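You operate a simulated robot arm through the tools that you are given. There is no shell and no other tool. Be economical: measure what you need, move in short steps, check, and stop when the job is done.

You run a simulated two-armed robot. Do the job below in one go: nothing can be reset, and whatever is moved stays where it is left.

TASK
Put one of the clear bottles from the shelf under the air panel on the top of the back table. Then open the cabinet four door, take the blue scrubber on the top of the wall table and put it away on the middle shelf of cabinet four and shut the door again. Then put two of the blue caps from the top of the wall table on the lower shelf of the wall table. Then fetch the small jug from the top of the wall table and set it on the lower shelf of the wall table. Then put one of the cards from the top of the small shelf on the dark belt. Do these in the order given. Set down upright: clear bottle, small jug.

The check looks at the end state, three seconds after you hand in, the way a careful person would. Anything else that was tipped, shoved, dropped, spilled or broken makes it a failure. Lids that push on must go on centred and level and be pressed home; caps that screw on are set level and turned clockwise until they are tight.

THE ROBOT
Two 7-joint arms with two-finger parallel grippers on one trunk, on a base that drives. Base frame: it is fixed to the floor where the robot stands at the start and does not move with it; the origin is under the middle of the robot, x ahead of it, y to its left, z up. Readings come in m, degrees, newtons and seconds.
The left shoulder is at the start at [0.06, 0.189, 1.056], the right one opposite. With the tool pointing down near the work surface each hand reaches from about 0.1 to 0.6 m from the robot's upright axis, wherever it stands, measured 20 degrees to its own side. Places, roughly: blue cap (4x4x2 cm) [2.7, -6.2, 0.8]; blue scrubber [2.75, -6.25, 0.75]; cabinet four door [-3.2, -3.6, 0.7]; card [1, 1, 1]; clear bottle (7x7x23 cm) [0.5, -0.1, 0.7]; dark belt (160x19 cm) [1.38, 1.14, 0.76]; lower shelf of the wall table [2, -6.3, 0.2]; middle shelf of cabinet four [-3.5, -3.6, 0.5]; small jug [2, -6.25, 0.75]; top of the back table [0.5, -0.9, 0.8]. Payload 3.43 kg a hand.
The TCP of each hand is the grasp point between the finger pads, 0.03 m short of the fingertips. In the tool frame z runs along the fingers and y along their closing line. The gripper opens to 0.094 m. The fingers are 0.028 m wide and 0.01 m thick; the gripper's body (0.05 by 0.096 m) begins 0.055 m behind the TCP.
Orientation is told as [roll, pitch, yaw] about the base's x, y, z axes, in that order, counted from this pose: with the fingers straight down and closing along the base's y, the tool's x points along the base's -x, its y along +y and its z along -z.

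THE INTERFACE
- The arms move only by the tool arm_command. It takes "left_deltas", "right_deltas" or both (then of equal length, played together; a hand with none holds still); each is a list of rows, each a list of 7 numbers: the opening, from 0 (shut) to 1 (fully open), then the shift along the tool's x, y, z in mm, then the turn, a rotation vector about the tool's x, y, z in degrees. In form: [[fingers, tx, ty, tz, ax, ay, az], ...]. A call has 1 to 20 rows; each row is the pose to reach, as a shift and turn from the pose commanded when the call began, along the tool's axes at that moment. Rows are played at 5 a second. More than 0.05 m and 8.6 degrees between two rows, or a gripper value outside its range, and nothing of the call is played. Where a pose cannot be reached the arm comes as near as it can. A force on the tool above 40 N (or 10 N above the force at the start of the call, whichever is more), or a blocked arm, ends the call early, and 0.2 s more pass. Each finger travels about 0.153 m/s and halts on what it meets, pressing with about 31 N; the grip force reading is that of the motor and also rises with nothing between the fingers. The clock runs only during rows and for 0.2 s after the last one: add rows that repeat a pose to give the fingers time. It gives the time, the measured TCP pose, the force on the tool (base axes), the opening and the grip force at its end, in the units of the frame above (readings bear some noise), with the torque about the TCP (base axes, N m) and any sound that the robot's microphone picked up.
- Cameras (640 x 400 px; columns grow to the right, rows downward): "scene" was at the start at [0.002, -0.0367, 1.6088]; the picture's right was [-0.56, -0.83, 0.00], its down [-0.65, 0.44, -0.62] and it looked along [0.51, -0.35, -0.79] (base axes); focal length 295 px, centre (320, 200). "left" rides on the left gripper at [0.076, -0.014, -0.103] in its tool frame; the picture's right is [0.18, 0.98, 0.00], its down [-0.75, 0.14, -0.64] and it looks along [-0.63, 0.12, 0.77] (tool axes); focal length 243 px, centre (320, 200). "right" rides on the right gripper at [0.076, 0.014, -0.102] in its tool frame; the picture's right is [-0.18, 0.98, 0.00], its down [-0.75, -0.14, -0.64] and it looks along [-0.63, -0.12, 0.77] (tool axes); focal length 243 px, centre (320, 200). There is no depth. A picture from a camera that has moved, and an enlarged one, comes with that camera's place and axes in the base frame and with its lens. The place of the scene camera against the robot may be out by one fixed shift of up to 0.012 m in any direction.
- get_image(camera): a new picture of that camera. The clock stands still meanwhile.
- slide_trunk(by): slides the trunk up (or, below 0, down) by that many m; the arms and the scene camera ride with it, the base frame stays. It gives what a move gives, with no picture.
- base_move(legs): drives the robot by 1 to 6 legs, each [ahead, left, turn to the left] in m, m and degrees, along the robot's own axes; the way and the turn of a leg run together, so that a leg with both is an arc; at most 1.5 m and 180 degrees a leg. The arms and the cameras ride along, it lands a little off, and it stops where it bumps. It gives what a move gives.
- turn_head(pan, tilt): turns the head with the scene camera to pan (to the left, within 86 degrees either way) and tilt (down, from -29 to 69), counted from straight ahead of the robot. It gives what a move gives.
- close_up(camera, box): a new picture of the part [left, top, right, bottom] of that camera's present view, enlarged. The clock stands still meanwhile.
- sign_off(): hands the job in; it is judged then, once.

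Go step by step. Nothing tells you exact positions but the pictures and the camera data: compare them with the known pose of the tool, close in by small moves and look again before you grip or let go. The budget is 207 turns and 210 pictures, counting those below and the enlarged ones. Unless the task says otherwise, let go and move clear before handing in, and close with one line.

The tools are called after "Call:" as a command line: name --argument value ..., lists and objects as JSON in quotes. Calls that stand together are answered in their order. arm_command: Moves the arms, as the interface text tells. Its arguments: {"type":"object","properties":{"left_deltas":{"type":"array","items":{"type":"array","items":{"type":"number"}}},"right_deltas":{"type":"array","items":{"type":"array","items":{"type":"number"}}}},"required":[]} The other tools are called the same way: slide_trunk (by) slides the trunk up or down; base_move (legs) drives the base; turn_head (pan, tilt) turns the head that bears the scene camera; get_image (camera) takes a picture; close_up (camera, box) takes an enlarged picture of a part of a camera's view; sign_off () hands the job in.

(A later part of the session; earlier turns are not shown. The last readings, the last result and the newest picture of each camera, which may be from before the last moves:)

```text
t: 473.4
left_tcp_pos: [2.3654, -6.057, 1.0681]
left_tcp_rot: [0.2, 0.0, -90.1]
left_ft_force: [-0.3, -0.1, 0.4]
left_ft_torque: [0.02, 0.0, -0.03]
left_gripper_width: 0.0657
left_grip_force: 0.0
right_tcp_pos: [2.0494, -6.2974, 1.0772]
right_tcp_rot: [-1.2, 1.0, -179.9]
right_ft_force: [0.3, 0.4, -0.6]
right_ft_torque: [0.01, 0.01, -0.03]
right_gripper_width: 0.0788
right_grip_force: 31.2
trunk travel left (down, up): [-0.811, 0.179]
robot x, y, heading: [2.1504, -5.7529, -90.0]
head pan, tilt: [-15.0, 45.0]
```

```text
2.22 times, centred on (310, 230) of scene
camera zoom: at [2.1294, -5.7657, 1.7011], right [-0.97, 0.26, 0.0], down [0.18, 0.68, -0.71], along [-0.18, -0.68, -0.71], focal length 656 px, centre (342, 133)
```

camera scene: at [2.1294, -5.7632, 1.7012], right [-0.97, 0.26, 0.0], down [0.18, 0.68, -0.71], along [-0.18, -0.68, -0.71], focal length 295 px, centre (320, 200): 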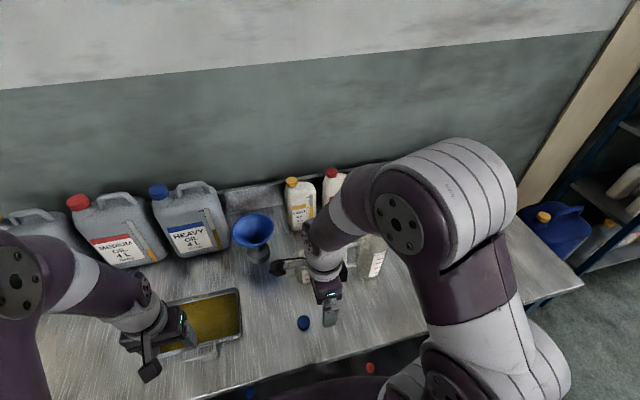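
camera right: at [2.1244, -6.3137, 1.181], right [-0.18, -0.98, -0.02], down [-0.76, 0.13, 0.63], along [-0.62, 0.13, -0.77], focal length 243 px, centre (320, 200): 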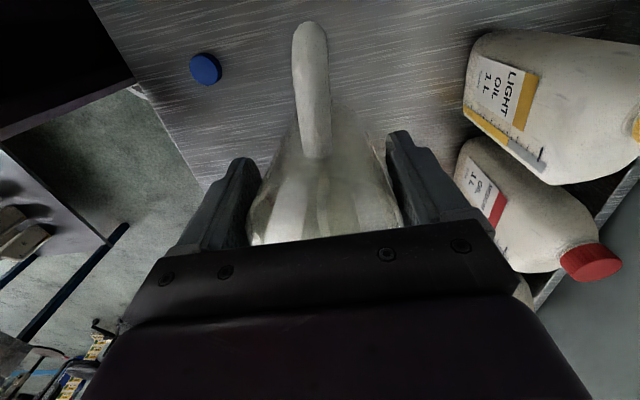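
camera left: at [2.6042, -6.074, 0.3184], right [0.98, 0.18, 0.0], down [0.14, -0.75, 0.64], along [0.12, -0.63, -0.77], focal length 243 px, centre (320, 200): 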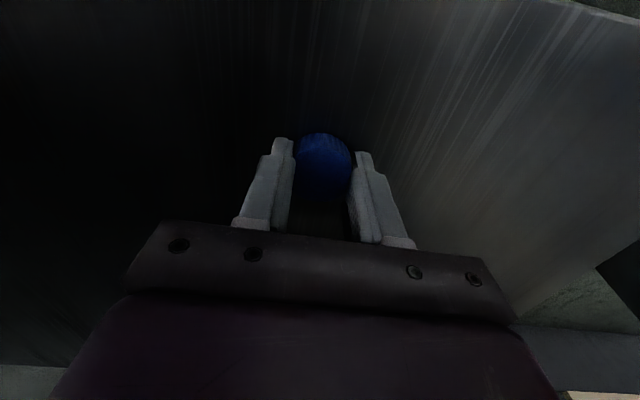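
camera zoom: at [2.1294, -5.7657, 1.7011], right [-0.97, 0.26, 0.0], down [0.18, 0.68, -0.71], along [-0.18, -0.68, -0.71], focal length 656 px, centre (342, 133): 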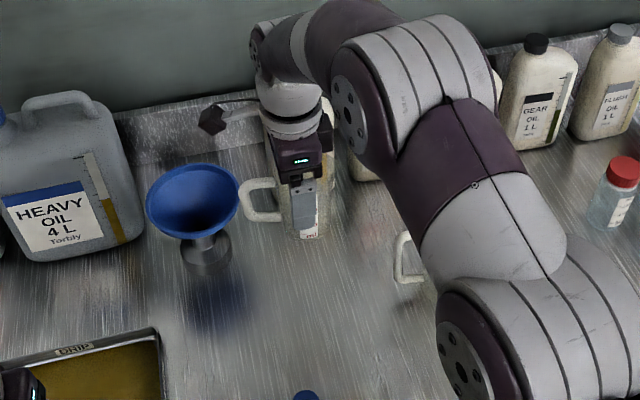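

Jug held upright. Retracting the hand toward me, then backing off.

Call:
arm_command --right_deltas '[[0.1, 0, -40, 0, 0, 0, 0], [0.1, 0, -80, 0, 0, 0, 0], [0.1, 0, -120, 0, 0, 0, 0], [0.1, 0, -160, 0, 0, 0, 0], [0.1, 0, -200, 0, 0, 0, 0], [0.1, 0, -235, 0, 0, 0, 0], [0.1, 0, -235, 0, 0, 0, 0]]'

Call:
base_move --legs '[[-0.27, 0, 0], [0, 0.33, 0]]'

Call:
slide_trunk --by -0.4

Call:
slide_trunk --by -0.33

Call:
turn_head --pan 0 --tilt 40

Call:
get_image --camera "scene"

```text
t: 474.9
left_tcp_pos: [2.3661, -6.0587, 1.0673]
left_tcp_rot: [0.1, 0.1, -90.1]
left_ft_force: [-0.5, 0.7, -0.7]
left_ft_torque: [0.02, 0.01, -0.02]
left_gripper_width: 0.0657
left_grip_force: 0.0
right_tcp_pos: [2.0456, -6.0585, 1.0805]
right_tcp_rot: [-1.2, 0.8, -179.9]
right_ft_force: [-0.3, -0.6, -0.2]
right_ft_torque: [0.0, -0.01, 0.01]
right_gripper_width: 0.0787
right_grip_force: 30.6
trunk travel left (down, up): [-0.811, 0.179]
robot x, y, heading: [2.1532, -5.75, -89.9]
head pan, tilt: [-15.0, 45.0]
```

```text
t: 478.6
left_tcp_pos: [2.6928, -5.7894, 1.0678]
left_tcp_rot: [0.0, 0.1, -90.3]
left_ft_force: [0.7, 0.2, -0.3]
left_ft_torque: [0.01, -0.02, -0.02]
left_gripper_width: 0.0656
left_grip_force: 0.0
right_tcp_pos: [2.3746, -5.7908, 1.08]
right_tcp_rot: [-1.2, 1.0, 179.9]
right_ft_force: [0.2, -0.2, -0.8]
right_ft_torque: [0.03, -0.03, -0.03]
right_gripper_width: 0.0784
right_grip_force: 31.2
trunk travel left (down, up): [-0.811, 0.179]
robot x, y, heading: [2.4825, -5.4793, -90.3]
head pan, tilt: [-15.0, 45.0]
```

```text
t: 482.5
left_tcp_pos: [2.6943, -5.7896, 0.6677]
left_tcp_rot: [0.0, 0.1, -90.2]
left_ft_force: [-1.1, 0.4, 0.5]
left_ft_torque: [0.0, 0.01, 0.01]
left_gripper_width: 0.066
left_grip_force: 0.1
right_tcp_pos: [2.3762, -5.7895, 0.6801]
right_tcp_rot: [-1.1, 0.8, 179.8]
right_ft_force: [0.0, -0.4, -0.4]
right_ft_torque: [0.04, 0.0, 0.02]
right_gripper_width: 0.078
right_grip_force: 31.5
trunk travel left (down, up): [-0.411, 0.579]
robot x, y, heading: [2.4817, -5.4832, -90.0]
head pan, tilt: [-15.0, 45.0]
```

```text
t: 485.7
left_tcp_pos: [2.6944, -5.7898, 0.3383]
left_tcp_rot: [0.2, 0.1, -90.3]
left_ft_force: [0.7, 0.6, 0.0]
left_ft_torque: [0.02, -0.02, 0.01]
left_gripper_width: 0.0656
left_grip_force: 0.1
right_tcp_pos: [2.3753, -5.7896, 0.3512]
right_tcp_rot: [-1.1, 0.9, 179.9]
right_ft_force: [-0.7, 0.6, 0.4]
right_ft_torque: [0.0, 0.01, 0.01]
right_gripper_width: 0.0783
right_grip_force: 30.9
trunk travel left (down, up): [-0.081, 0.909]
robot x, y, heading: [2.4809, -5.4818, -90.1]
head pan, tilt: [-15.0, 45.0]
```

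```text
t: 486.5
left_tcp_pos: [2.6939, -5.7901, 0.339]
left_tcp_rot: [0.1, 0.0, -90.3]
left_ft_force: [-0.5, 0.0, 0.9]
left_ft_torque: [0.0, -0.01, 0.0]
left_gripper_width: 0.0659
left_grip_force: 0.0
right_tcp_pos: [2.3747, -5.7899, 0.3501]
right_tcp_rot: [-1.0, 0.8, 179.9]
right_ft_force: [-1.2, 0.2, -1.1]
right_ft_torque: [-0.02, -0.01, 0.02]
right_gripper_width: 0.078
right_grip_force: 31.4
trunk travel left (down, up): [-0.081, 0.909]
robot x, y, heading: [2.4815, -5.4844, -90.3]
head pan, tilt: [0.0, 40.0]
```

```text
60 pictures are left
camera scene: at [2.4801, -5.5033, 0.9784], right [-1.0, 0.01, 0.0], down [0.0, 0.64, -0.77], along [0.0, -0.77, -0.64], focal length 295 px, centre (320, 200)
```

scene: 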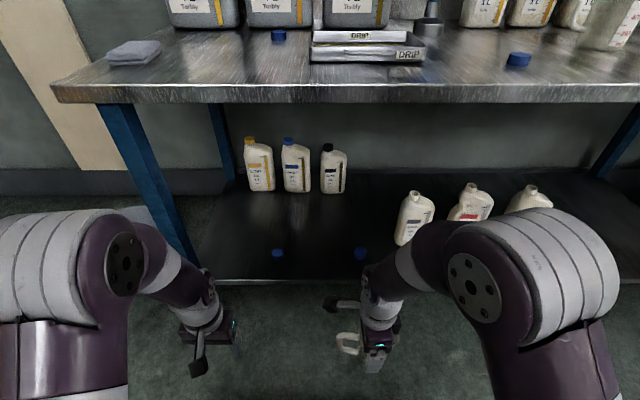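

Call:
base_move --legs '[[0, -0.06, 0]]'

Call:
arm_command --right_deltas '[[0.1, 40, 0, 0, 0, 0, 0], [0.1, 80, 0, 0, 0, 0, 0], [0.1, 120, 0, 0, 0, 0, 0], [0.1, 160, 0, 0, 0, 0, 0], [0.1, 163, 0, 0, 0, 0, 0], [0.1, 163, 0, 0, 0, 0, 0]]'

Call:
base_move --legs '[[0.25, 0, 0]]'

Call:
get_image --camera "scene"

```text
t: 487.5
left_tcp_pos: [2.6336, -5.7877, 0.3377]
left_tcp_rot: [0.1, 0.2, -90.2]
left_ft_force: [0.3, 0.1, 0.5]
left_ft_torque: [0.0, -0.04, -0.02]
left_gripper_width: 0.0657
left_grip_force: 0.1
right_tcp_pos: [2.3145, -5.7895, 0.3509]
right_tcp_rot: [-1.2, 0.9, 179.9]
right_ft_force: [0.0, 0.0, -0.2]
right_ft_torque: [0.04, 0.01, -0.01]
right_gripper_width: 0.0784
right_grip_force: 31.1
trunk travel left (down, up): [-0.081, 0.909]
robot x, y, heading: [2.422, -5.4832, -90.2]
head pan, tilt: [0.0, 40.0]
```

```text
t: 488.9
left_tcp_pos: [2.6344, -5.7882, 0.3376]
left_tcp_rot: [0.1, 0.2, -90.1]
left_ft_force: [-0.2, 0.1, 0.1]
left_ft_torque: [0.01, 0.01, -0.01]
left_gripper_width: 0.0659
left_grip_force: 0.1
right_tcp_pos: [2.4793, -5.7889, 0.3527]
right_tcp_rot: [-1.2, 0.9, 179.9]
right_ft_force: [0.7, -0.1, -0.1]
right_ft_torque: [-0.02, 0.01, 0.01]
right_gripper_width: 0.0783
right_grip_force: 31.2
trunk travel left (down, up): [-0.081, 0.909]
robot x, y, heading: [2.4201, -5.4824, -90.2]
head pan, tilt: [0.0, 40.0]
```

```text
t: 490.7
left_tcp_pos: [2.6315, -6.0402, 0.3386]
left_tcp_rot: [0.1, 0.1, -90.4]
left_ft_force: [-0.4, -0.8, 0.3]
left_ft_torque: [-0.01, -0.02, 0.04]
left_gripper_width: 0.0658
left_grip_force: 0.0
right_tcp_pos: [2.4775, -6.0387, 0.3526]
right_tcp_rot: [-1.1, 1.0, 179.9]
right_ft_force: [0.7, -0.7, -0.8]
right_ft_torque: [0.03, -0.01, -0.02]
right_gripper_width: 0.0782
right_grip_force: 31.5
trunk travel left (down, up): [-0.081, 0.909]
robot x, y, heading: [2.4207, -5.7369, -90.3]
head pan, tilt: [0.0, 40.0]
```

```text
59 pictures are left
camera scene: at [2.4184, -5.7532, 0.9784], right [-1.0, 0.01, 0.0], down [0.0, 0.64, -0.77], along [0.0, -0.77, -0.64], focal length 295 px, centre (320, 200)
```

scene: 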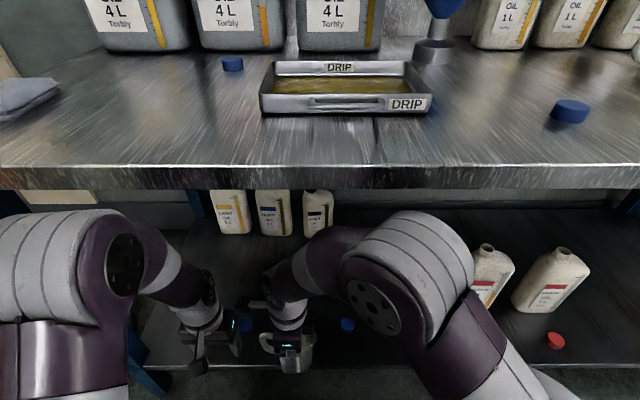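

Call:
arm_command --right_deltas '[[0.1, 0, 40, 0, 0, 0, 0], [0.1, 0, 80, 0, 0, 0, 0], [0.1, 0, 120, 0, 0, 0, 0], [0.1, 0, 145, 10, 0, 0, 0], [0.1, 0, 145, 30, 0, 0, 0], [0.1, 0, 145, 50, 0, 0, 0], [0.1, 0, 145, 60, 0, 0, 0], [0.1, 0, 145, 65, 0, 0, 0], [0.1, 0, 145, 65, 0, 0, 0]]'

Call:
get_image --camera "right"

```text
t: 492.7
left_tcp_pos: [2.6306, -6.0399, 0.3384]
left_tcp_rot: [0.1, 0.1, -90.4]
left_ft_force: [0.3, -0.7, -0.4]
left_ft_torque: [0.02, 0.01, 0.0]
left_gripper_width: 0.0657
left_grip_force: 0.1
right_tcp_pos: [2.4772, -6.1833, 0.2862]
right_tcp_rot: [-1.2, 0.9, 179.8]
right_ft_force: [-0.5, 1.1, -0.5]
right_ft_torque: [-0.02, 0.01, 0.04]
right_gripper_width: 0.0779
right_grip_force: 31.0
trunk travel left (down, up): [-0.081, 0.909]
robot x, y, heading: [2.4201, -5.7291, -90.3]
head pan, tilt: [0.0, 40.0]
```

```text
58 pictures are left
camera right: at [2.5526, -6.2009, 0.39], right [-0.19, -0.98, -0.02], down [-0.76, 0.13, 0.63], along [-0.62, 0.14, -0.77], focal length 243 px, centre (320, 200)
```

right: 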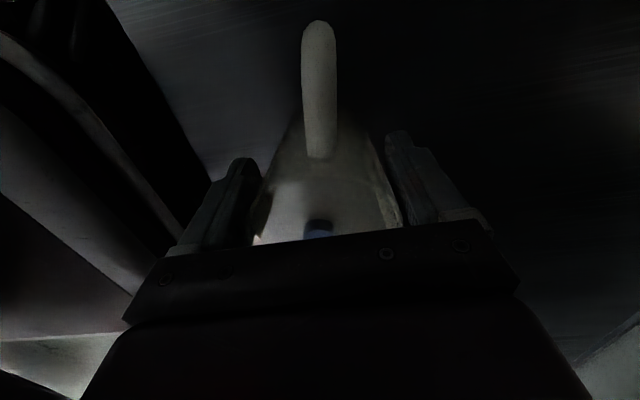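

Call:
arm_command --right_deltas '[[0.1, 0, 0, 3, 0, 0, 0], [0.1, 0, 0, 6, 0, 0, 0], [0.1, 0, 0, 9, 0, 0, 0], [0.1, 0, 0, 12, 0, 0, 0], [0.1, 0, 0, 15, 0, 0, 0], [0.1, 0, 0, 18, 0, 0, 0], [0.1, 0, 0, 18, 0, 0, 0]]'

```text
t: 494.3
left_tcp_pos: [2.6315, -6.0397, 0.339]
left_tcp_rot: [0.0, -0.1, -90.5]
left_ft_force: [1.0, 0.1, 0.4]
left_ft_torque: [0.03, 0.01, -0.02]
left_gripper_width: 0.0658
left_grip_force: 0.0
right_tcp_pos: [2.4778, -6.1828, 0.2684]
right_tcp_rot: [-1.0, 1.1, 179.7]
right_ft_force: [-1.3, 3.2, 17.7]
right_ft_torque: [0.16, 0.24, 0.01]
right_gripper_width: 0.0779
right_grip_force: 31.1
trunk travel left (down, up): [-0.081, 0.909]
robot x, y, heading: [2.4202, -5.7288, -90.2]
head pan, tilt: [0.0, 40.0]
```

Jug is on the shelf. Opening, then lifting straight off.

Call:
arm_command --right_deltas '[[0.4, 0, 0, -1, 0, 0, 0], [0.8, 0, 0, -1, 0, 0, 0], [1, 0, 0, -1, 0, 0, 0], [1, 0, 0, -1, 0, 0, 0], [1, 0, 0, -1, 0, 0, 0]]'

Call:
get_image --camera "right"

Call:
arm_command --right_deltas '[[1, 0, 0, -15, 0, 0, 0], [1, 0, 0, -35, 0, 0, 0], [1, 0, 0, -60, 0, 0, 0], [1, 0, 0, -85, 0, 0, 0], [1, 0, 0, -108, 0, 0, 0], [1, 0, 0, -108, 0, 0, 0]]'

Call:
get_image --camera "right"

```text
t: 495.5
left_tcp_pos: [2.6319, -6.0393, 0.3388]
left_tcp_rot: [0.0, 0.1, -90.4]
left_ft_force: [-0.2, 0.1, -0.2]
left_ft_torque: [0.0, 0.01, -0.03]
left_gripper_width: 0.0659
left_grip_force: 0.0
right_tcp_pos: [2.478, -6.1835, 0.2681]
right_tcp_rot: [-1.2, 0.9, 179.7]
right_ft_force: [0.1, 0.3, -0.7]
right_ft_torque: [0.03, 0.0, -0.04]
right_gripper_width: 0.0941
right_grip_force: 0.1
trunk travel left (down, up): [-0.081, 0.909]
robot x, y, heading: [2.4228, -5.7326, -90.5]
head pan, tilt: [0.0, 40.0]
```

```text
57 pictures are left
camera right: at [2.553, -6.2001, 0.3721], right [-0.19, -0.98, -0.02], down [-0.76, 0.13, 0.63], along [-0.62, 0.14, -0.77], focal length 243 px, centre (320, 200)
```

right: 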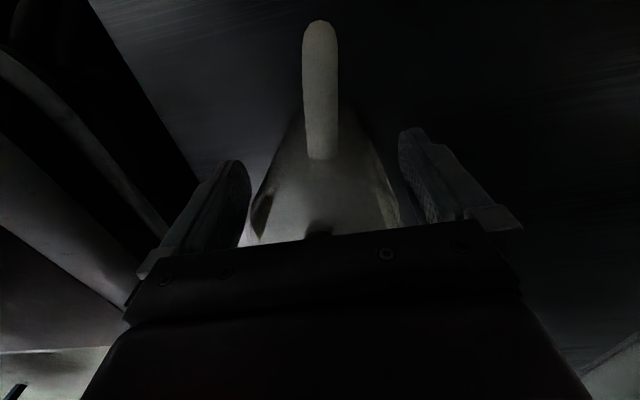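

```text
t: 496.9
left_tcp_pos: [2.6319, -6.0409, 0.3392]
left_tcp_rot: [0.0, 0.1, -90.4]
left_ft_force: [0.2, 0.0, 0.2]
left_ft_torque: [-0.03, 0.02, 0.02]
left_gripper_width: 0.0656
left_grip_force: 0.0
right_tcp_pos: [2.4751, -6.1858, 0.3759]
right_tcp_rot: [-1.1, 1.0, 179.9]
right_ft_force: [-0.5, 0.2, 1.2]
right_ft_torque: [0.0, 0.01, -0.03]
right_gripper_width: 0.094
right_grip_force: 0.0
trunk travel left (down, up): [-0.081, 0.909]
robot x, y, heading: [2.4211, -5.7366, -90.4]
head pan, tilt: [0.0, 40.0]
```

```text
56 pictures are left
camera right: at [2.5505, -6.2032, 0.4795], right [-0.19, -0.98, -0.02], down [-0.76, 0.13, 0.63], along [-0.62, 0.14, -0.77], focal length 243 px, centre (320, 200)
```

right: 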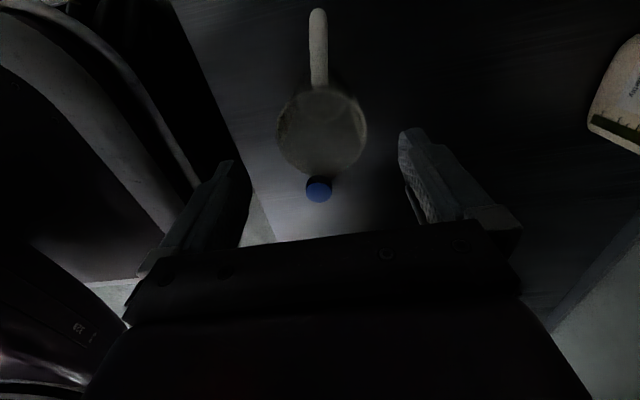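

Jug stands upright. Backing away and checking the shelf.

Call:
base_move --legs '[[-0.35, 0, 0]]'

Call:
get_image --camera "scene"

```text
t: 499.2
left_tcp_pos: [2.6332, -5.6883, 0.3375]
left_tcp_rot: [0.1, 0.1, -90.8]
left_ft_force: [0.3, -0.1, -0.1]
left_ft_torque: [-0.02, -0.01, -0.01]
left_gripper_width: 0.0659
left_grip_force: 0.0
right_tcp_pos: [2.4756, -5.8331, 0.376]
right_tcp_rot: [-1.2, 0.9, 179.4]
right_ft_force: [0.1, -0.9, 0.4]
right_ft_torque: [-0.03, 0.01, -0.02]
right_gripper_width: 0.0943
right_grip_force: 0.0
trunk travel left (down, up): [-0.081, 0.909]
robot x, y, heading: [2.4216, -5.3792, -90.7]
head pan, tilt: [0.0, 40.0]
```

```text
55 pictures are left
camera scene: at [2.4215, -5.4003, 0.9784], right [-1.0, 0.01, 0.0], down [0.01, 0.64, -0.77], along [-0.01, -0.77, -0.64], focal length 295 px, centre (320, 200)
```

scene: 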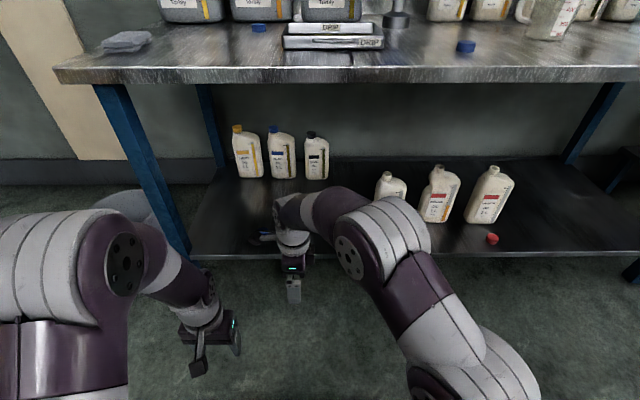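

Now I'll reset the arms to the narrow, extended travel pose with the trunk raised.

Call:
slide_trunk --by 0.4

Call:
slide_trunk --by 0.4

Call:
arm_command --left_deltas '[[0.3, -14, -2, 0, 0, 0, 0], [0.3, -28, -4, 0, 0, 0, 0], [0.3, -42, -6, 0, 0, 0, 0], [0.3, -56, -8, 0, 0, 0, 0], [0.3, -70, -10, 0, 0, 0, 0], [0.3, -84, -12, 0, 0, 0, 0], [0.3, -98, -14, 0, 0, 0, 0], [0.3, -112, -16, 0, 0, 0, 0], [0.3, -126, -18, 0, 0, 0, 0], [0.3, -140, -20, 0, 0, 0, 0], [0.3, -154, -20, 0, 0, 0, 0], [0.3, -165, -20, 0, 0, 0, 0]]' --right_deltas '[[0.8, -25, 0, 0, 0, 0, -7.6], [0.5, -50, 0, 0, 0, 0, -15.2], [0.3, -75, 0, 0, 0, 0, -22.8], [0.3, -100, 0, 0, 0, 0, -30.4], [0.3, -125, 0, 0, 0, 0, -38], [0.3, -150, 0, 0, 0, 0, -45.6], [0.3, -175, 0, 0, 0, 0, -53.2], [0.3, -200, 0, 0, 0, 0, -60.8], [0.3, -225, 0, 0, 0, 0, -68.4], [0.3, -250, 0, 0, 0, 0, -76], [0.3, -275, 0, 0, 0, 0, -83.6], [0.3, -290, 0, 0, 0, 0, -90]]'

Call:
get_image --camera "scene"

```text
t: 503.0
left_tcp_pos: [2.6324, -5.689, 0.7381]
left_tcp_rot: [0.1, 0.1, -90.7]
left_ft_force: [0.1, 0.3, 0.2]
left_ft_torque: [0.01, 0.0, -0.02]
left_gripper_width: 0.0658
left_grip_force: 0.0
right_tcp_pos: [2.4754, -5.8342, 0.7742]
right_tcp_rot: [-1.2, 0.9, 179.4]
right_ft_force: [-0.3, 0.4, -0.3]
right_ft_torque: [0.01, 0.05, -0.05]
right_gripper_width: 0.0941
right_grip_force: 0.0
trunk travel left (down, up): [-0.481, 0.509]
robot x, y, heading: [2.4217, -5.383, -90.4]
head pan, tilt: [0.0, 40.0]
```

```text
t: 506.8
left_tcp_pos: [2.6329, -5.6882, 1.1378]
left_tcp_rot: [0.1, 0.1, -90.7]
left_ft_force: [-0.4, 0.1, -0.4]
left_ft_torque: [-0.01, -0.01, -0.01]
left_gripper_width: 0.0657
left_grip_force: 0.1
right_tcp_pos: [2.4744, -5.8332, 1.1759]
right_tcp_rot: [-1.2, 0.9, 179.4]
right_ft_force: [-0.2, -0.4, -0.6]
right_ft_torque: [-0.02, 0.0, -0.02]
right_gripper_width: 0.0944
right_grip_force: 0.0
trunk travel left (down, up): [-0.881, 0.109]
robot x, y, heading: [2.4254, -5.3841, -90.6]
head pan, tilt: [0.0, 40.0]
```

```text
t: 509.4
left_tcp_pos: [2.6101, -5.8538, 1.1377]
left_tcp_rot: [0.1, 0.1, -90.8]
left_ft_force: [-0.5, -0.4, 0.4]
left_ft_torque: [-0.01, 0.01, -0.02]
left_gripper_width: 0.0282
left_grip_force: 0.2
right_tcp_pos: [2.1846, -5.8309, 1.1698]
right_tcp_rot: [1.1, 1.1, -90.5]
right_ft_force: [-0.5, 0.2, -0.4]
right_ft_torque: [-0.07, 0.0, 0.02]
right_gripper_width: 0.0282
right_grip_force: 0.1
trunk travel left (down, up): [-0.881, 0.109]
robot x, y, heading: [2.4268, -5.3806, -90.7]
head pan, tilt: [0.0, 40.0]
```

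```text
54 pictures are left
camera scene: at [2.421, -5.401, 1.7784], right [-1.0, 0.01, 0.0], down [0.01, 0.64, -0.77], along [-0.01, -0.77, -0.64], focal length 295 px, centre (320, 200)
```

scene: 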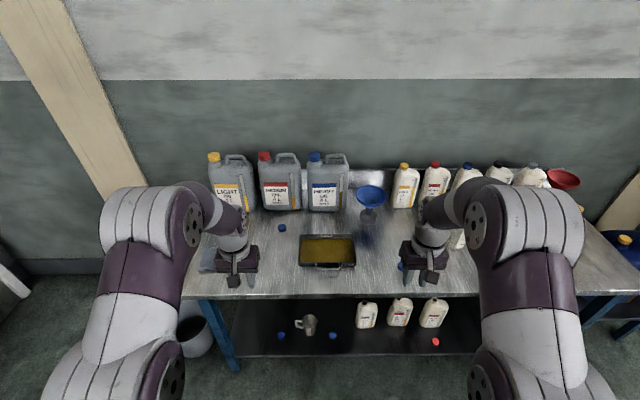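

Caps and jug are in place on the lower shelf. Now heading to the card/belt area; first strafe right, then check before reversing north.

Call:
base_move --legs '[[0, -1.4, 0.7], [0, -0.37, 0]]'

Call:
base_move --legs '[[0, 0, 180]]'

Call:
turn_head --pan 0 --tilt 25

Call:
get_image --camera "scene"

```text
t: 518.5
left_tcp_pos: [0.8304, -5.8686, 1.1368]
left_tcp_rot: [-0.1, 0.1, -88.4]
left_ft_force: [0.6, -0.5, -1.1]
left_ft_torque: [-0.04, 0.02, -0.02]
left_gripper_width: 0.0282
left_grip_force: 0.1
right_tcp_pos: [0.4052, -5.8635, 1.1696]
right_tcp_rot: [1.0, 1.1, -88.1]
right_ft_force: [0.3, 0.7, -0.1]
right_ft_torque: [0.0, -0.02, 0.0]
right_gripper_width: 0.0281
right_grip_force: 0.0
trunk travel left (down, up): [-0.881, 0.109]
robot x, y, heading: [0.6196, -5.4028, -88.4]
head pan, tilt: [0.0, 40.0]
```

```text
t: 526.4
left_tcp_pos: [0.3896, -4.9514, 1.1367]
left_tcp_rot: [0.1, 0.1, 94.8]
left_ft_force: [-0.3, -0.8, 0.9]
left_ft_torque: [0.03, -0.02, 0.02]
left_gripper_width: 0.0281
left_grip_force: 0.1
right_tcp_pos: [0.8148, -4.934, 1.1694]
right_tcp_rot: [0.9, 1.1, 94.9]
right_ft_force: [-0.7, 0.3, -0.4]
right_ft_torque: [0.0, 0.03, -0.01]
right_gripper_width: 0.0283
right_grip_force: 0.1
trunk travel left (down, up): [-0.881, 0.109]
robot x, y, heading: [0.6214, -5.4044, 94.7]
head pan, tilt: [0.0, 40.0]
```

```text
t: 527.1
left_tcp_pos: [0.3898, -4.9517, 1.1376]
left_tcp_rot: [0.1, 0.0, 94.7]
left_ft_force: [-0.7, 0.4, 0.5]
left_ft_torque: [-0.01, 0.02, -0.01]
left_gripper_width: 0.0285
left_grip_force: 0.0
right_tcp_pos: [0.8145, -4.9334, 1.1699]
right_tcp_rot: [0.9, 1.2, 95.0]
right_ft_force: [0.1, -0.4, -0.6]
right_ft_torque: [-0.02, -0.01, -0.05]
right_gripper_width: 0.0281
right_grip_force: 0.1
trunk travel left (down, up): [-0.881, 0.109]
robot x, y, heading: [0.621, -5.4056, 94.4]
head pan, tilt: [0.0, 25.0]
```

```text
53 pictures are left
camera scene: at [0.6187, -5.3668, 1.8016], right [1.0, 0.08, 0.0], down [0.03, -0.42, -0.91], along [-0.07, 0.9, -0.42], focal length 295 px, centre (320, 200)
```

scene: 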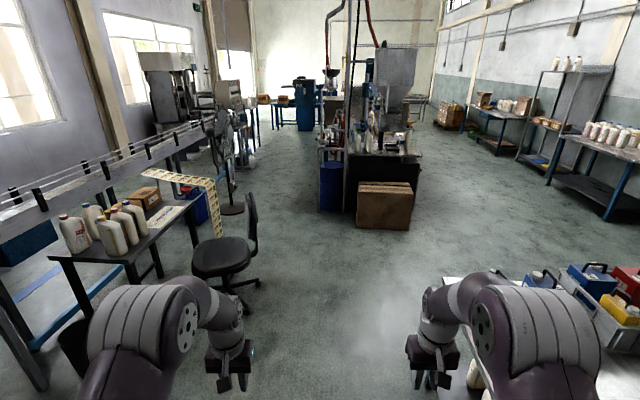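

The aisle to the right of the centre island is wide. I'll go north a bit, strafe right into it, and look.

Call:
base_move --legs '[[0, 0, -4.6], [1.4, 0, 0], [0.75, 0, 0], [0, -1.4, 0]]'

Call:
get_image --camera "scene"

```text
t: 544.6
left_tcp_pos: [1.7126, -2.739, 1.1382]
left_tcp_rot: [0.0, 0.1, 92.4]
left_ft_force: [0.6, 0.5, -0.1]
left_ft_torque: [-0.01, 0.01, 0.01]
left_gripper_width: 0.028
left_grip_force: 0.0
right_tcp_pos: [2.1379, -2.7383, 1.1697]
right_tcp_rot: [0.9, 1.2, 92.6]
right_ft_force: [0.0, 0.5, 1.1]
right_ft_torque: [0.01, -0.01, 0.01]
right_gripper_width: 0.0282
right_grip_force: 0.0
trunk travel left (down, up): [-0.881, 0.109]
robot x, y, heading: [1.9286, -3.1993, 92.5]
head pan, tilt: [0.0, 25.0]
```

```text
52 pictures are left
camera scene: at [1.9256, -3.1628, 1.8017], right [1.0, 0.04, 0.0], down [0.02, -0.42, -0.91], along [-0.04, 0.91, -0.42], focal length 295 px, centre (320, 200)
```

scene: 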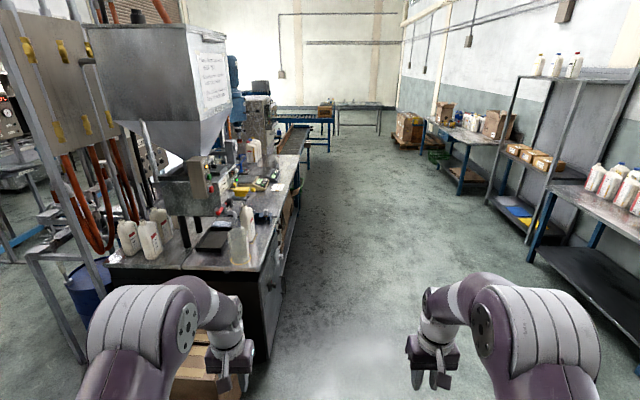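

The bench edge is at x≈1.5, and the aisle is clear. Driving north to about y=0.4.

Call:
base_move --legs '[[0, -0.25, -2.5], [1.4, 0, 0], [1.4, 0, 0], [0.7, 0, 0]]'

Call:
turn_head --pan 45 --tilt 35

Call:
get_image --camera "scene"

```text
t: 563.0
left_tcp_pos: [1.9454, 0.7672, 1.1385]
left_tcp_rot: [0.1, 0.0, 90.8]
left_ft_force: [0.5, 0.3, 0.1]
left_ft_torque: [-0.02, -0.03, 0.01]
left_gripper_width: 0.0283
left_grip_force: 0.0
right_tcp_pos: [2.3713, 0.7573, 1.1704]
right_tcp_rot: [0.8, 1.1, 91.1]
right_ft_force: [-0.2, 0.1, 0.1]
right_ft_torque: [0.0, 0.0, 0.0]
right_gripper_width: 0.028
right_grip_force: 0.0
trunk travel left (down, up): [-0.881, 0.109]
robot x, y, heading: [2.1459, 0.3011, 90.7]
head pan, tilt: [0.0, 25.0]
```

```text
t: 564.1
left_tcp_pos: [1.9453, 0.7681, 1.1381]
left_tcp_rot: [0.1, 0.2, 90.8]
left_ft_force: [0.0, 0.0, -0.4]
left_ft_torque: [0.01, 0.0, 0.02]
left_gripper_width: 0.0283
left_grip_force: 0.1
right_tcp_pos: [2.3716, 0.7575, 1.1698]
right_tcp_rot: [0.9, 1.2, 90.9]
right_ft_force: [-0.5, 0.4, 0.0]
right_ft_torque: [0.02, -0.01, 0.02]
right_gripper_width: 0.0283
right_grip_force: 0.1
trunk travel left (down, up): [-0.881, 0.109]
robot x, y, heading: [2.1436, 0.3001, 90.7]
head pan, tilt: [45.0, 35.0]
```

```text
51 pictures are left
camera scene: at [2.084, 0.3077, 1.786], right [0.7, 0.72, 0.0], down [0.41, -0.4, -0.82], along [-0.59, 0.57, -0.57], focal length 295 px, centre (320, 200)
```

scene: 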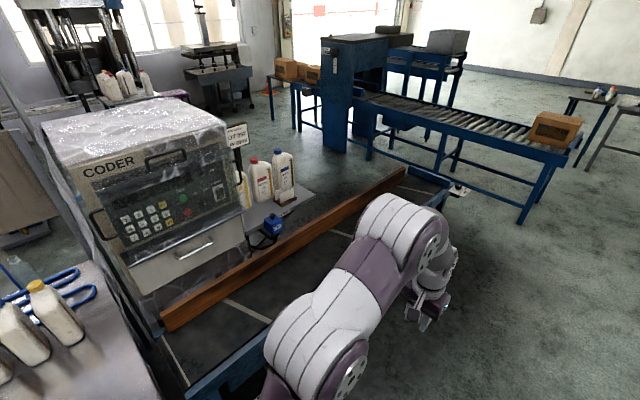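

The dark belt runs along y at x≈1.38, beside the CODER machine. Zooming near (1,1,1) to find the cards.

Call:
close_up --camera "scene" --box '[200, 100, 360, 250]'

```text
2.67 times, centred on (280, 175) of scene
camera zoom: at [2.084, 0.3077, 1.786], right [0.7, 0.72, 0.0], down [0.41, -0.4, -0.82], along [-0.59, 0.57, -0.57], focal length 787 px, centre (427, 267)
```

zoom: 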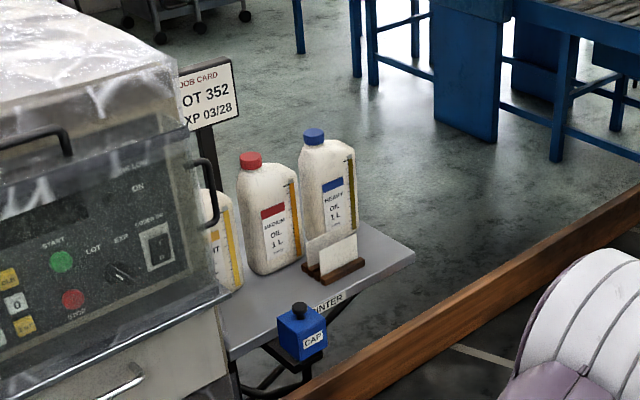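

I see a small shelf with a wooden rack of upright cards at about (1.11,1.02); card faces point along x. I'll go around the belt's north end and approach facing -y.

Call:
base_move --legs '[[1.2, 0, -0.7], [1.0, 0, 0], [0, 0, -180]]'

Call:
turn_head --pan -35 --tilt 35

Call:
get_image --camera "scene"

```text
t: 582.3
left_tcp_pos: [2.3255, 2.0157, 1.1378]
left_tcp_rot: [0.1, 0.2, -91.3]
left_ft_force: [0.9, 0.3, 0.1]
left_ft_torque: [0.0, 0.0, 0.02]
left_gripper_width: 0.0284
left_grip_force: 0.1
right_tcp_pos: [1.9008, 2.0415, 1.1701]
right_tcp_rot: [0.9, 1.2, -91.0]
right_ft_force: [-0.1, -0.8, -1.2]
right_ft_torque: [0.01, 0.0, -0.04]
right_gripper_width: 0.0283
right_grip_force: 0.1
trunk travel left (down, up): [-0.881, 0.109]
robot x, y, heading: [2.1454, 2.4892, -90.8]
head pan, tilt: [45.0, 35.0]
```

```text
t: 583.9
left_tcp_pos: [2.3265, 2.0158, 1.1375]
left_tcp_rot: [0.1, 0.1, -91.2]
left_ft_force: [0.2, -0.1, -0.1]
left_ft_torque: [-0.01, 0.01, 0.0]
left_gripper_width: 0.0282
left_grip_force: 0.0
right_tcp_pos: [1.9015, 2.041, 1.17]
right_tcp_rot: [0.9, 1.1, -91.0]
right_ft_force: [-0.2, -0.9, -0.2]
right_ft_torque: [-0.01, 0.02, -0.02]
right_gripper_width: 0.0285
right_grip_force: 0.0
trunk travel left (down, up): [-0.881, 0.109]
robot x, y, heading: [2.1415, 2.4882, -91.0]
head pan, tilt: [-35.0, 35.0]
```

```text
49 pictures are left
camera scene: at [2.0897, 2.4842, 1.786], right [-0.81, 0.59, 0.0], down [0.34, 0.46, -0.82], along [-0.48, -0.66, -0.57], focal length 295 px, centre (320, 200)
```

scene: 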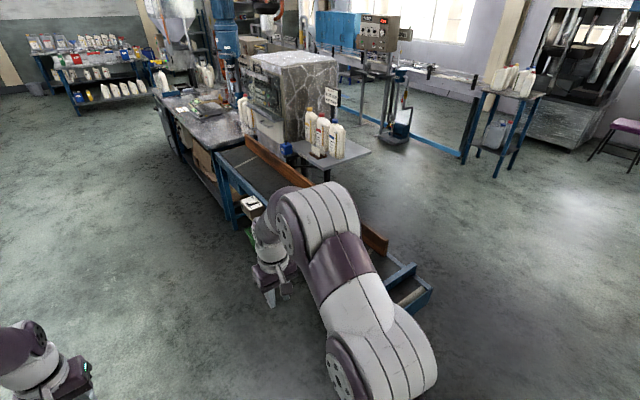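

Path is clear to the west of the belt. Strafing right, then forward toward the shelf.

Call:
base_move --legs '[[0, -1.26, 1.0], [0.6, 0, 0]]'

Call:
turn_head --pan 15 --tilt 45

Call:
get_image --camera "scene"

```text
t: 593.1
left_tcp_pos: [1.0898, 1.4285, 1.1374]
left_tcp_rot: [0.1, 0.0, -90.5]
left_ft_force: [0.0, 0.1, -0.3]
left_ft_torque: [0.02, -0.01, 0.02]
left_gripper_width: 0.0282
left_grip_force: 0.1
right_tcp_pos: [0.664, 1.449, 1.1699]
right_tcp_rot: [0.9, 1.1, -90.4]
right_ft_force: [-0.6, 0.2, 0.0]
right_ft_torque: [-0.01, 0.01, -0.01]
right_gripper_width: 0.0283
right_grip_force: 0.0
trunk travel left (down, up): [-0.881, 0.109]
robot x, y, heading: [0.8978, 1.8982, -90.4]
head pan, tilt: [-35.0, 35.0]
```

```text
t: 594.3
left_tcp_pos: [1.0884, 1.4278, 1.1376]
left_tcp_rot: [0.1, 0.1, -90.5]
left_ft_force: [0.2, 0.2, 0.4]
left_ft_torque: [0.02, -0.02, -0.04]
left_gripper_width: 0.0281
left_grip_force: 0.1
right_tcp_pos: [0.6649, 1.449, 1.1707]
right_tcp_rot: [1.0, 1.1, -90.3]
right_ft_force: [-0.1, -0.4, 0.5]
right_ft_torque: [0.01, -0.02, -0.02]
right_gripper_width: 0.0284
right_grip_force: 0.0
trunk travel left (down, up): [-0.881, 0.109]
robot x, y, heading: [0.8982, 1.9029, -90.4]
head pan, tilt: [15.0, 45.0]
```

```text
48 pictures are left
camera scene: at [0.9192, 1.8872, 1.7712], right [-0.97, -0.25, 0.0], down [-0.18, 0.68, -0.71], along [0.18, -0.68, -0.71], focal length 295 px, centre (320, 200)
```

scene: 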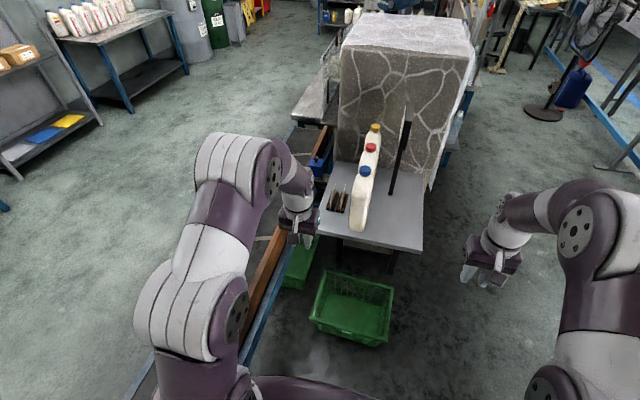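

Call:
close_up --camera "scene" --box '[290, 150, 430, 260]'

Call:
get_image --camera "left"

```text
3.64 times, centred on (360, 205) of scene
camera zoom: at [0.9192, 1.8872, 1.7712], right [-0.97, -0.25, 0.0], down [-0.18, 0.68, -0.71], along [0.18, -0.68, -0.71], focal length 1074 px, centre (174, 182)
```

zoom: 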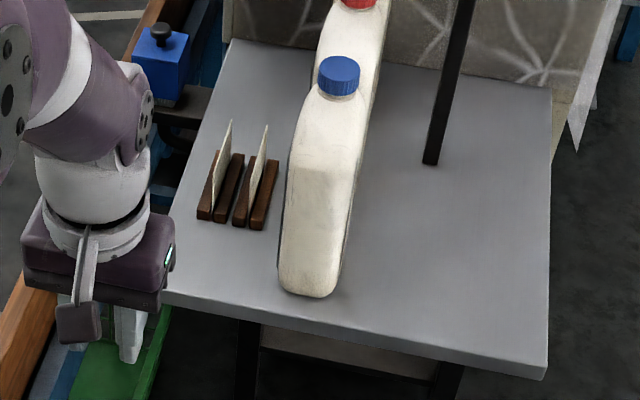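

```text
46 pictures are left
camera left: at [1.0759, 1.5058, 1.239], right [0.98, 0.18, 0.0], down [0.13, -0.76, 0.64], along [0.11, -0.63, -0.77], focal length 243 px, centre (320, 200)
```

left: 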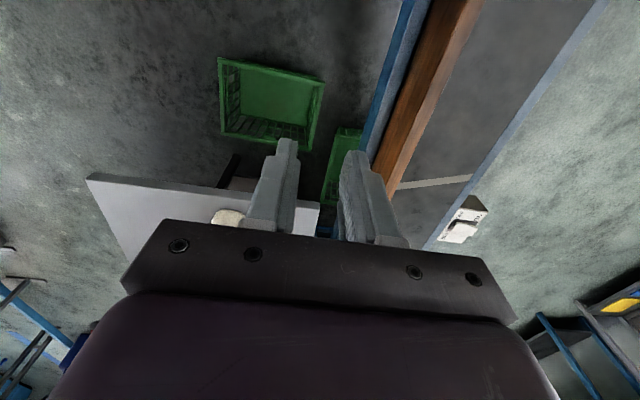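

Two cards stand in racks; the nearer one to the belt (card 1) is at x=1.088, y 1.00–1.085, top z≈0.977. I'll drive forward so the left hand is above it.

Call:
base_move --legs '[[0.34, 0, 0.4]]'

Call:
get_image --camera "left"

Call:
get_image --camera "scene"

```text
t: 596.6
left_tcp_pos: [1.0904, 1.0853, 1.1377]
left_tcp_rot: [0.1, 0.1, -90.1]
left_ft_force: [-0.8, -0.1, -0.7]
left_ft_torque: [-0.01, 0.01, -0.02]
left_gripper_width: 0.0282
left_grip_force: 0.0
right_tcp_pos: [0.6655, 1.103, 1.1721]
right_tcp_rot: [0.9, 1.0, -89.8]
right_ft_force: [-0.8, -0.3, 0.4]
right_ft_torque: [-0.01, 0.0, -0.04]
right_gripper_width: 0.0281
right_grip_force: 0.0
trunk travel left (down, up): [-0.881, 0.109]
robot x, y, heading: [0.8965, 1.5546, -90.0]
head pan, tilt: [15.0, 45.0]
```

```text
45 pictures are left
camera left: at [1.0768, 1.1625, 1.2394], right [0.98, 0.18, 0.0], down [0.14, -0.75, 0.64], along [0.12, -0.63, -0.77], focal length 243 px, centre (320, 200)
```

left: 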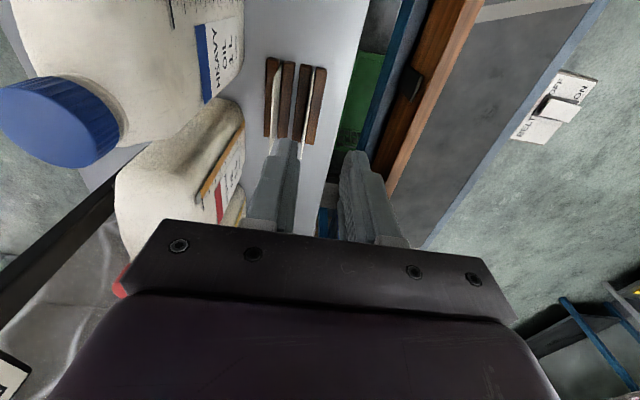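

```text
44 pictures are left
camera scene: at [0.9178, 1.5434, 1.7712], right [-0.97, -0.26, 0.0], down [-0.18, 0.68, -0.71], along [0.18, -0.68, -0.71], focal length 295 px, centre (320, 200)
```

scene: 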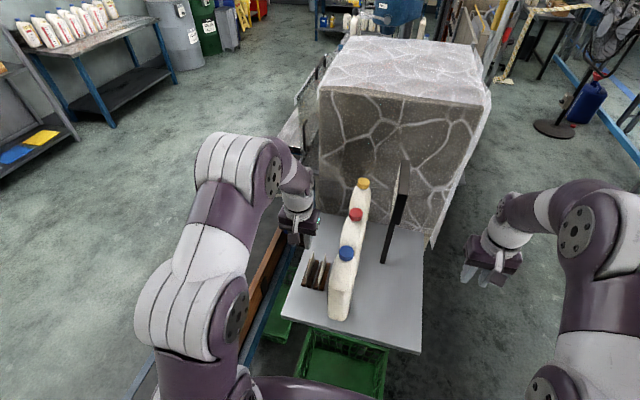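

Call:
close_up --camera "left" --box '[220, 40, 380, 200]'

```text
2.50 times, centred on (300, 120) of left
camera zoom: at [1.0768, 1.1625, 1.2394], right [0.98, 0.18, 0.0], down [0.14, -0.75, 0.64], along [0.12, -0.63, -0.77], focal length 606 px, centre (370, 400)
```

zoom: 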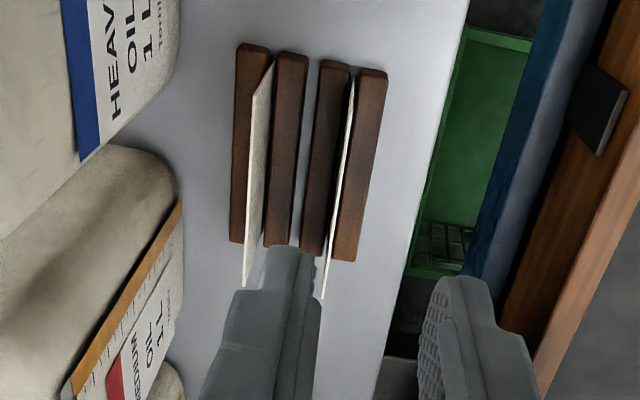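

Card 1 is at x=1.082, y 1.008–1.098, and card 2 is 38 mm west. I'll narrow the fingers, align, and stop just above it to check.

Call:
arm_command --left_deltas '[[0.27, -15, -4, 20, 0, 0, 0], [0.27, -35, -8, 50, 0, 0, 0], [0.27, -35, -8, 85, 0, 0, 0], [0.27, -35, -8, 110, 0, 0, 0], [0.27, -35, -8, 110, 0, 0, 0]]'

Call:
close_up --camera "left" --box '[220, 60, 400, 260]'

```text
t: 597.8
left_tcp_pos: [1.0828, 1.0489, 1.0279]
left_tcp_rot: [0.1, 0.1, -90.0]
left_ft_force: [0.7, -0.7, -0.4]
left_ft_torque: [-0.01, 0.02, -0.02]
left_gripper_width: 0.0256
left_grip_force: 0.1
right_tcp_pos: [0.6655, 1.1016, 1.1702]
right_tcp_rot: [1.0, 1.1, -89.9]
right_ft_force: [-0.3, 0.3, 0.1]
right_ft_torque: [0.01, 0.0, -0.01]
right_gripper_width: 0.0281
right_grip_force: 0.0
trunk travel left (down, up): [-0.881, 0.109]
robot x, y, heading: [0.8955, 1.5544, -90.0]
head pan, tilt: [15.0, 45.0]
```

```text
2.00 times, centred on (310, 160) of left
camera zoom: at [1.0692, 1.1256, 1.1292], right [0.98, 0.18, 0.0], down [0.14, -0.75, 0.64], along [0.12, -0.63, -0.77], focal length 485 px, centre (340, 280)
```

zoom: 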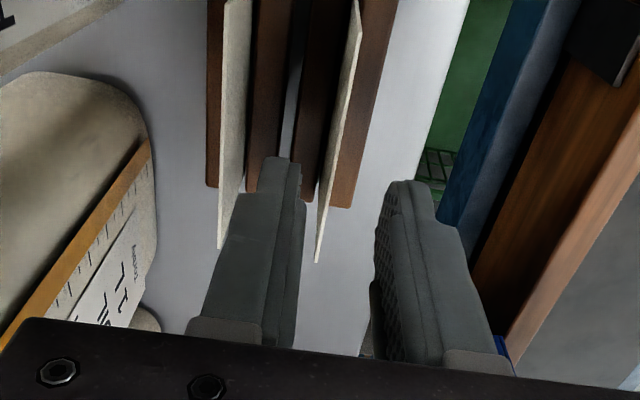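

Aligned within 1 mm. Descending and gripping the card's top.

Call:
arm_command --left_deltas '[[0.27, 0, -1, 20, 0, 0, 0], [0.27, 0, -1, 38, 0, 0, 0], [0.27, 0, -1, 48, 0, 0, 0], [0.27, 0, -1, 48, 0, 0, 0], [0.1, 0, -1, 48, 0, 0, 0], [0, 0, -1, 48, 0, 0, 0], [0, 0, -1, 48, 0, 0, 0], [0, 0, -1, 48, 0, 0, 0]]'

Call:
get_image --camera "left"

```text
t: 599.6
left_tcp_pos: [1.0825, 1.0488, 0.9806]
left_tcp_rot: [0.0, 0.2, -90.1]
left_ft_force: [-0.1, -0.2, 0.0]
left_ft_torque: [0.02, 0.0, -0.01]
left_gripper_width: 0.0011
left_grip_force: 31.1
right_tcp_pos: [0.6657, 1.1011, 1.17]
right_tcp_rot: [0.9, 1.2, -90.0]
right_ft_force: [1.3, -0.4, -0.4]
right_ft_torque: [0.0, -0.02, 0.01]
right_gripper_width: 0.028
right_grip_force: 0.1
trunk travel left (down, up): [-0.881, 0.109]
robot x, y, heading: [0.8969, 1.5544, -90.2]
head pan, tilt: [15.0, 45.0]
```

```text
41 pictures are left
camera left: at [1.0682, 1.1259, 1.0817], right [0.98, 0.18, 0.0], down [0.14, -0.75, 0.64], along [0.12, -0.63, -0.77], focal length 243 px, centre (320, 200)
```

left: 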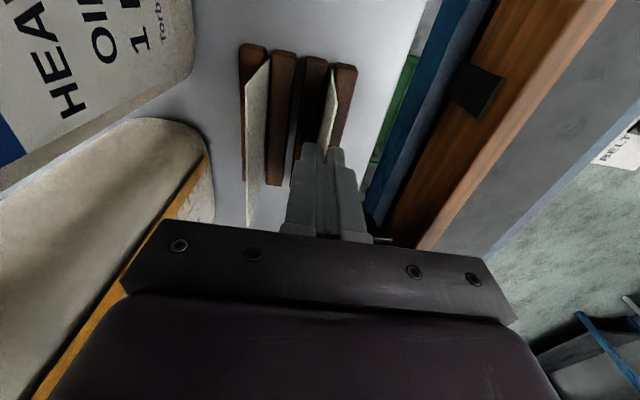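

Card gripped (1 mm). Lifting straight up.

Call:
arm_command --left_deltas '[[0, 0, 0, -20, 0, 0, 0], [0, 0, 0, -50, 0, 0, 0], [0, 0, 0, -85, 0, 0, 0], [0, 0, 0, -120, 0, 0, 0], [0, 0, 0, -150, 0, 0, 0], [0, 0, 0, -150, 0, 0, 0]]'

Call:
get_image --camera "left"

Call:
get_image --camera "scene"

```text
t: 601.0
left_tcp_pos: [1.0794, 1.0498, 1.1298]
left_tcp_rot: [0.1, 0.1, -90.1]
left_ft_force: [-0.4, 0.0, 0.3]
left_ft_torque: [-0.01, -0.01, -0.02]
left_gripper_width: 0.0009
left_grip_force: 31.2
right_tcp_pos: [0.6666, 1.1013, 1.1707]
right_tcp_rot: [0.9, 1.2, -89.9]
right_ft_force: [0.9, 0.9, 0.1]
right_ft_torque: [0.01, 0.0, 0.03]
right_gripper_width: 0.028
right_grip_force: 0.1
trunk travel left (down, up): [-0.881, 0.109]
robot x, y, heading: [0.895, 1.5555, -90.0]
head pan, tilt: [15.0, 45.0]
```

```text
40 pictures are left
camera left: at [1.0663, 1.1257, 1.2311], right [0.98, 0.18, 0.0], down [0.14, -0.76, 0.64], along [0.12, -0.63, -0.77], focal length 243 px, centre (320, 200)
```

left: 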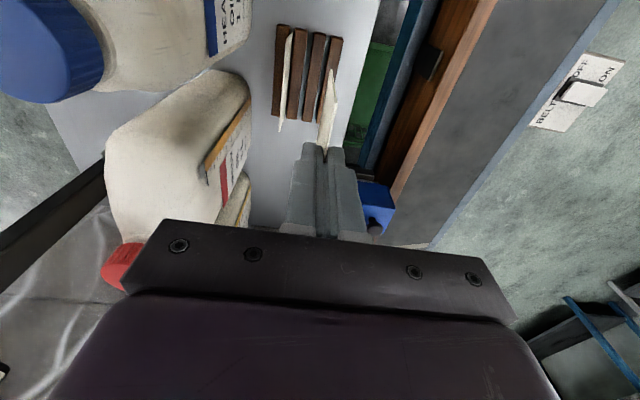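

```text
39 pictures are left
camera scene: at [0.918, 1.5412, 1.7711], right [-0.97, -0.26, 0.0], down [-0.18, 0.68, -0.71], along [0.18, -0.68, -0.71], focal length 295 px, centre (320, 200)
```

scene: 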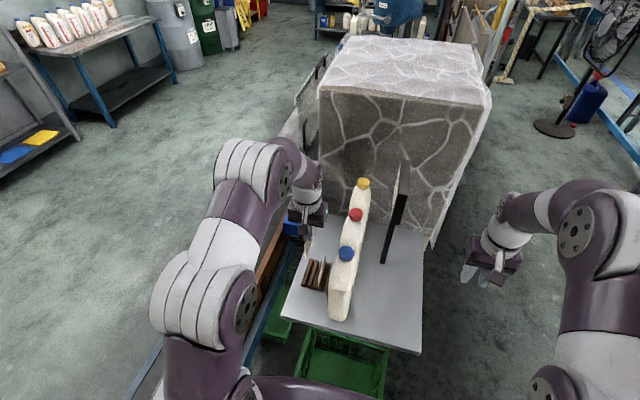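

Card is out of the rack. I'll back off, turn left to face the belt (+x), and check.

Call:
base_move --legs '[[-0.35, 0, 0], [0, 0, 87]]'

Call:
turn_head --pan 10 --tilt 50

Call:
get_image --camera "scene"

Call:
get_image --camera "left"

```text
t: 607.0
left_tcp_pos: [1.4123, 2.0645, 1.1306]
left_tcp_rot: [0.2, 0.1, -3.1]
left_ft_force: [-0.9, -0.4, -0.3]
left_ft_torque: [0.01, 0.01, -0.02]
left_gripper_width: 0.0006
left_grip_force: 31.3
right_tcp_pos: [1.3393, 1.6533, 1.1694]
right_tcp_rot: [1.0, 1.1, -3.0]
right_ft_force: [-0.8, -0.7, 0.1]
right_ft_torque: [0.0, 0.0, 0.03]
right_gripper_width: 0.0282
right_grip_force: 0.1
trunk travel left (down, up): [-0.881, 0.109]
robot x, y, heading: [0.9016, 1.9079, -2.8]
head pan, tilt: [15.0, 45.0]
```

```text
t: 607.6
left_tcp_pos: [1.4131, 2.065, 1.1293]
left_tcp_rot: [0.1, 0.1, -3.1]
left_ft_force: [0.6, 0.2, -0.1]
left_ft_torque: [0.0, -0.04, -0.02]
left_gripper_width: 0.0011
left_grip_force: 31.1
right_tcp_pos: [1.3389, 1.6536, 1.1706]
right_tcp_rot: [1.0, 1.1, -3.0]
right_ft_force: [-0.7, -0.5, -0.4]
right_ft_torque: [-0.01, -0.01, 0.03]
right_gripper_width: 0.028
right_grip_force: 0.0
trunk travel left (down, up): [-0.881, 0.109]
robot x, y, heading: [0.902, 1.9068, -2.7]
head pan, tilt: [10.0, 50.0]
```

```text
38 pictures are left
camera scene: at [0.9145, 1.9262, 1.7642], right [0.12, -0.99, 0.0], down [-0.76, -0.09, -0.64], along [0.64, 0.08, -0.77], focal length 295 px, centre (320, 200)
```

scene: 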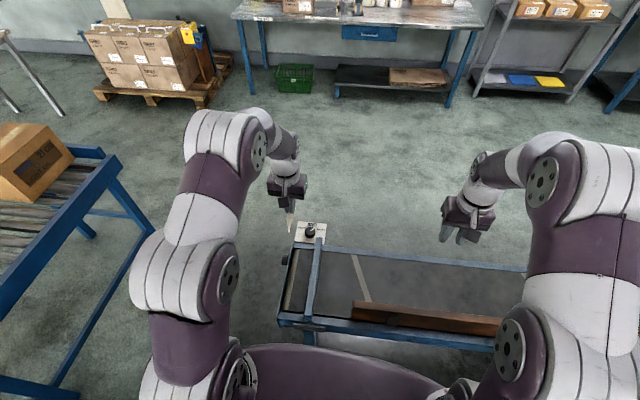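

```text
37 pictures are left
camera left: at [1.3363, 2.0554, 1.231], right [-0.13, 0.99, 0.0], down [0.76, 0.1, 0.64], along [0.64, 0.09, -0.77], focal length 243 px, centre (320, 200)
```

left: 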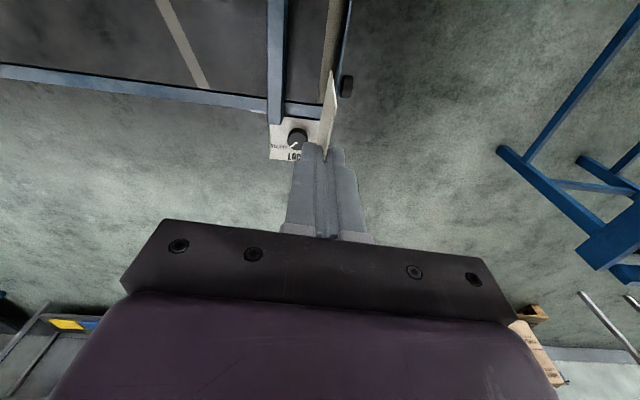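

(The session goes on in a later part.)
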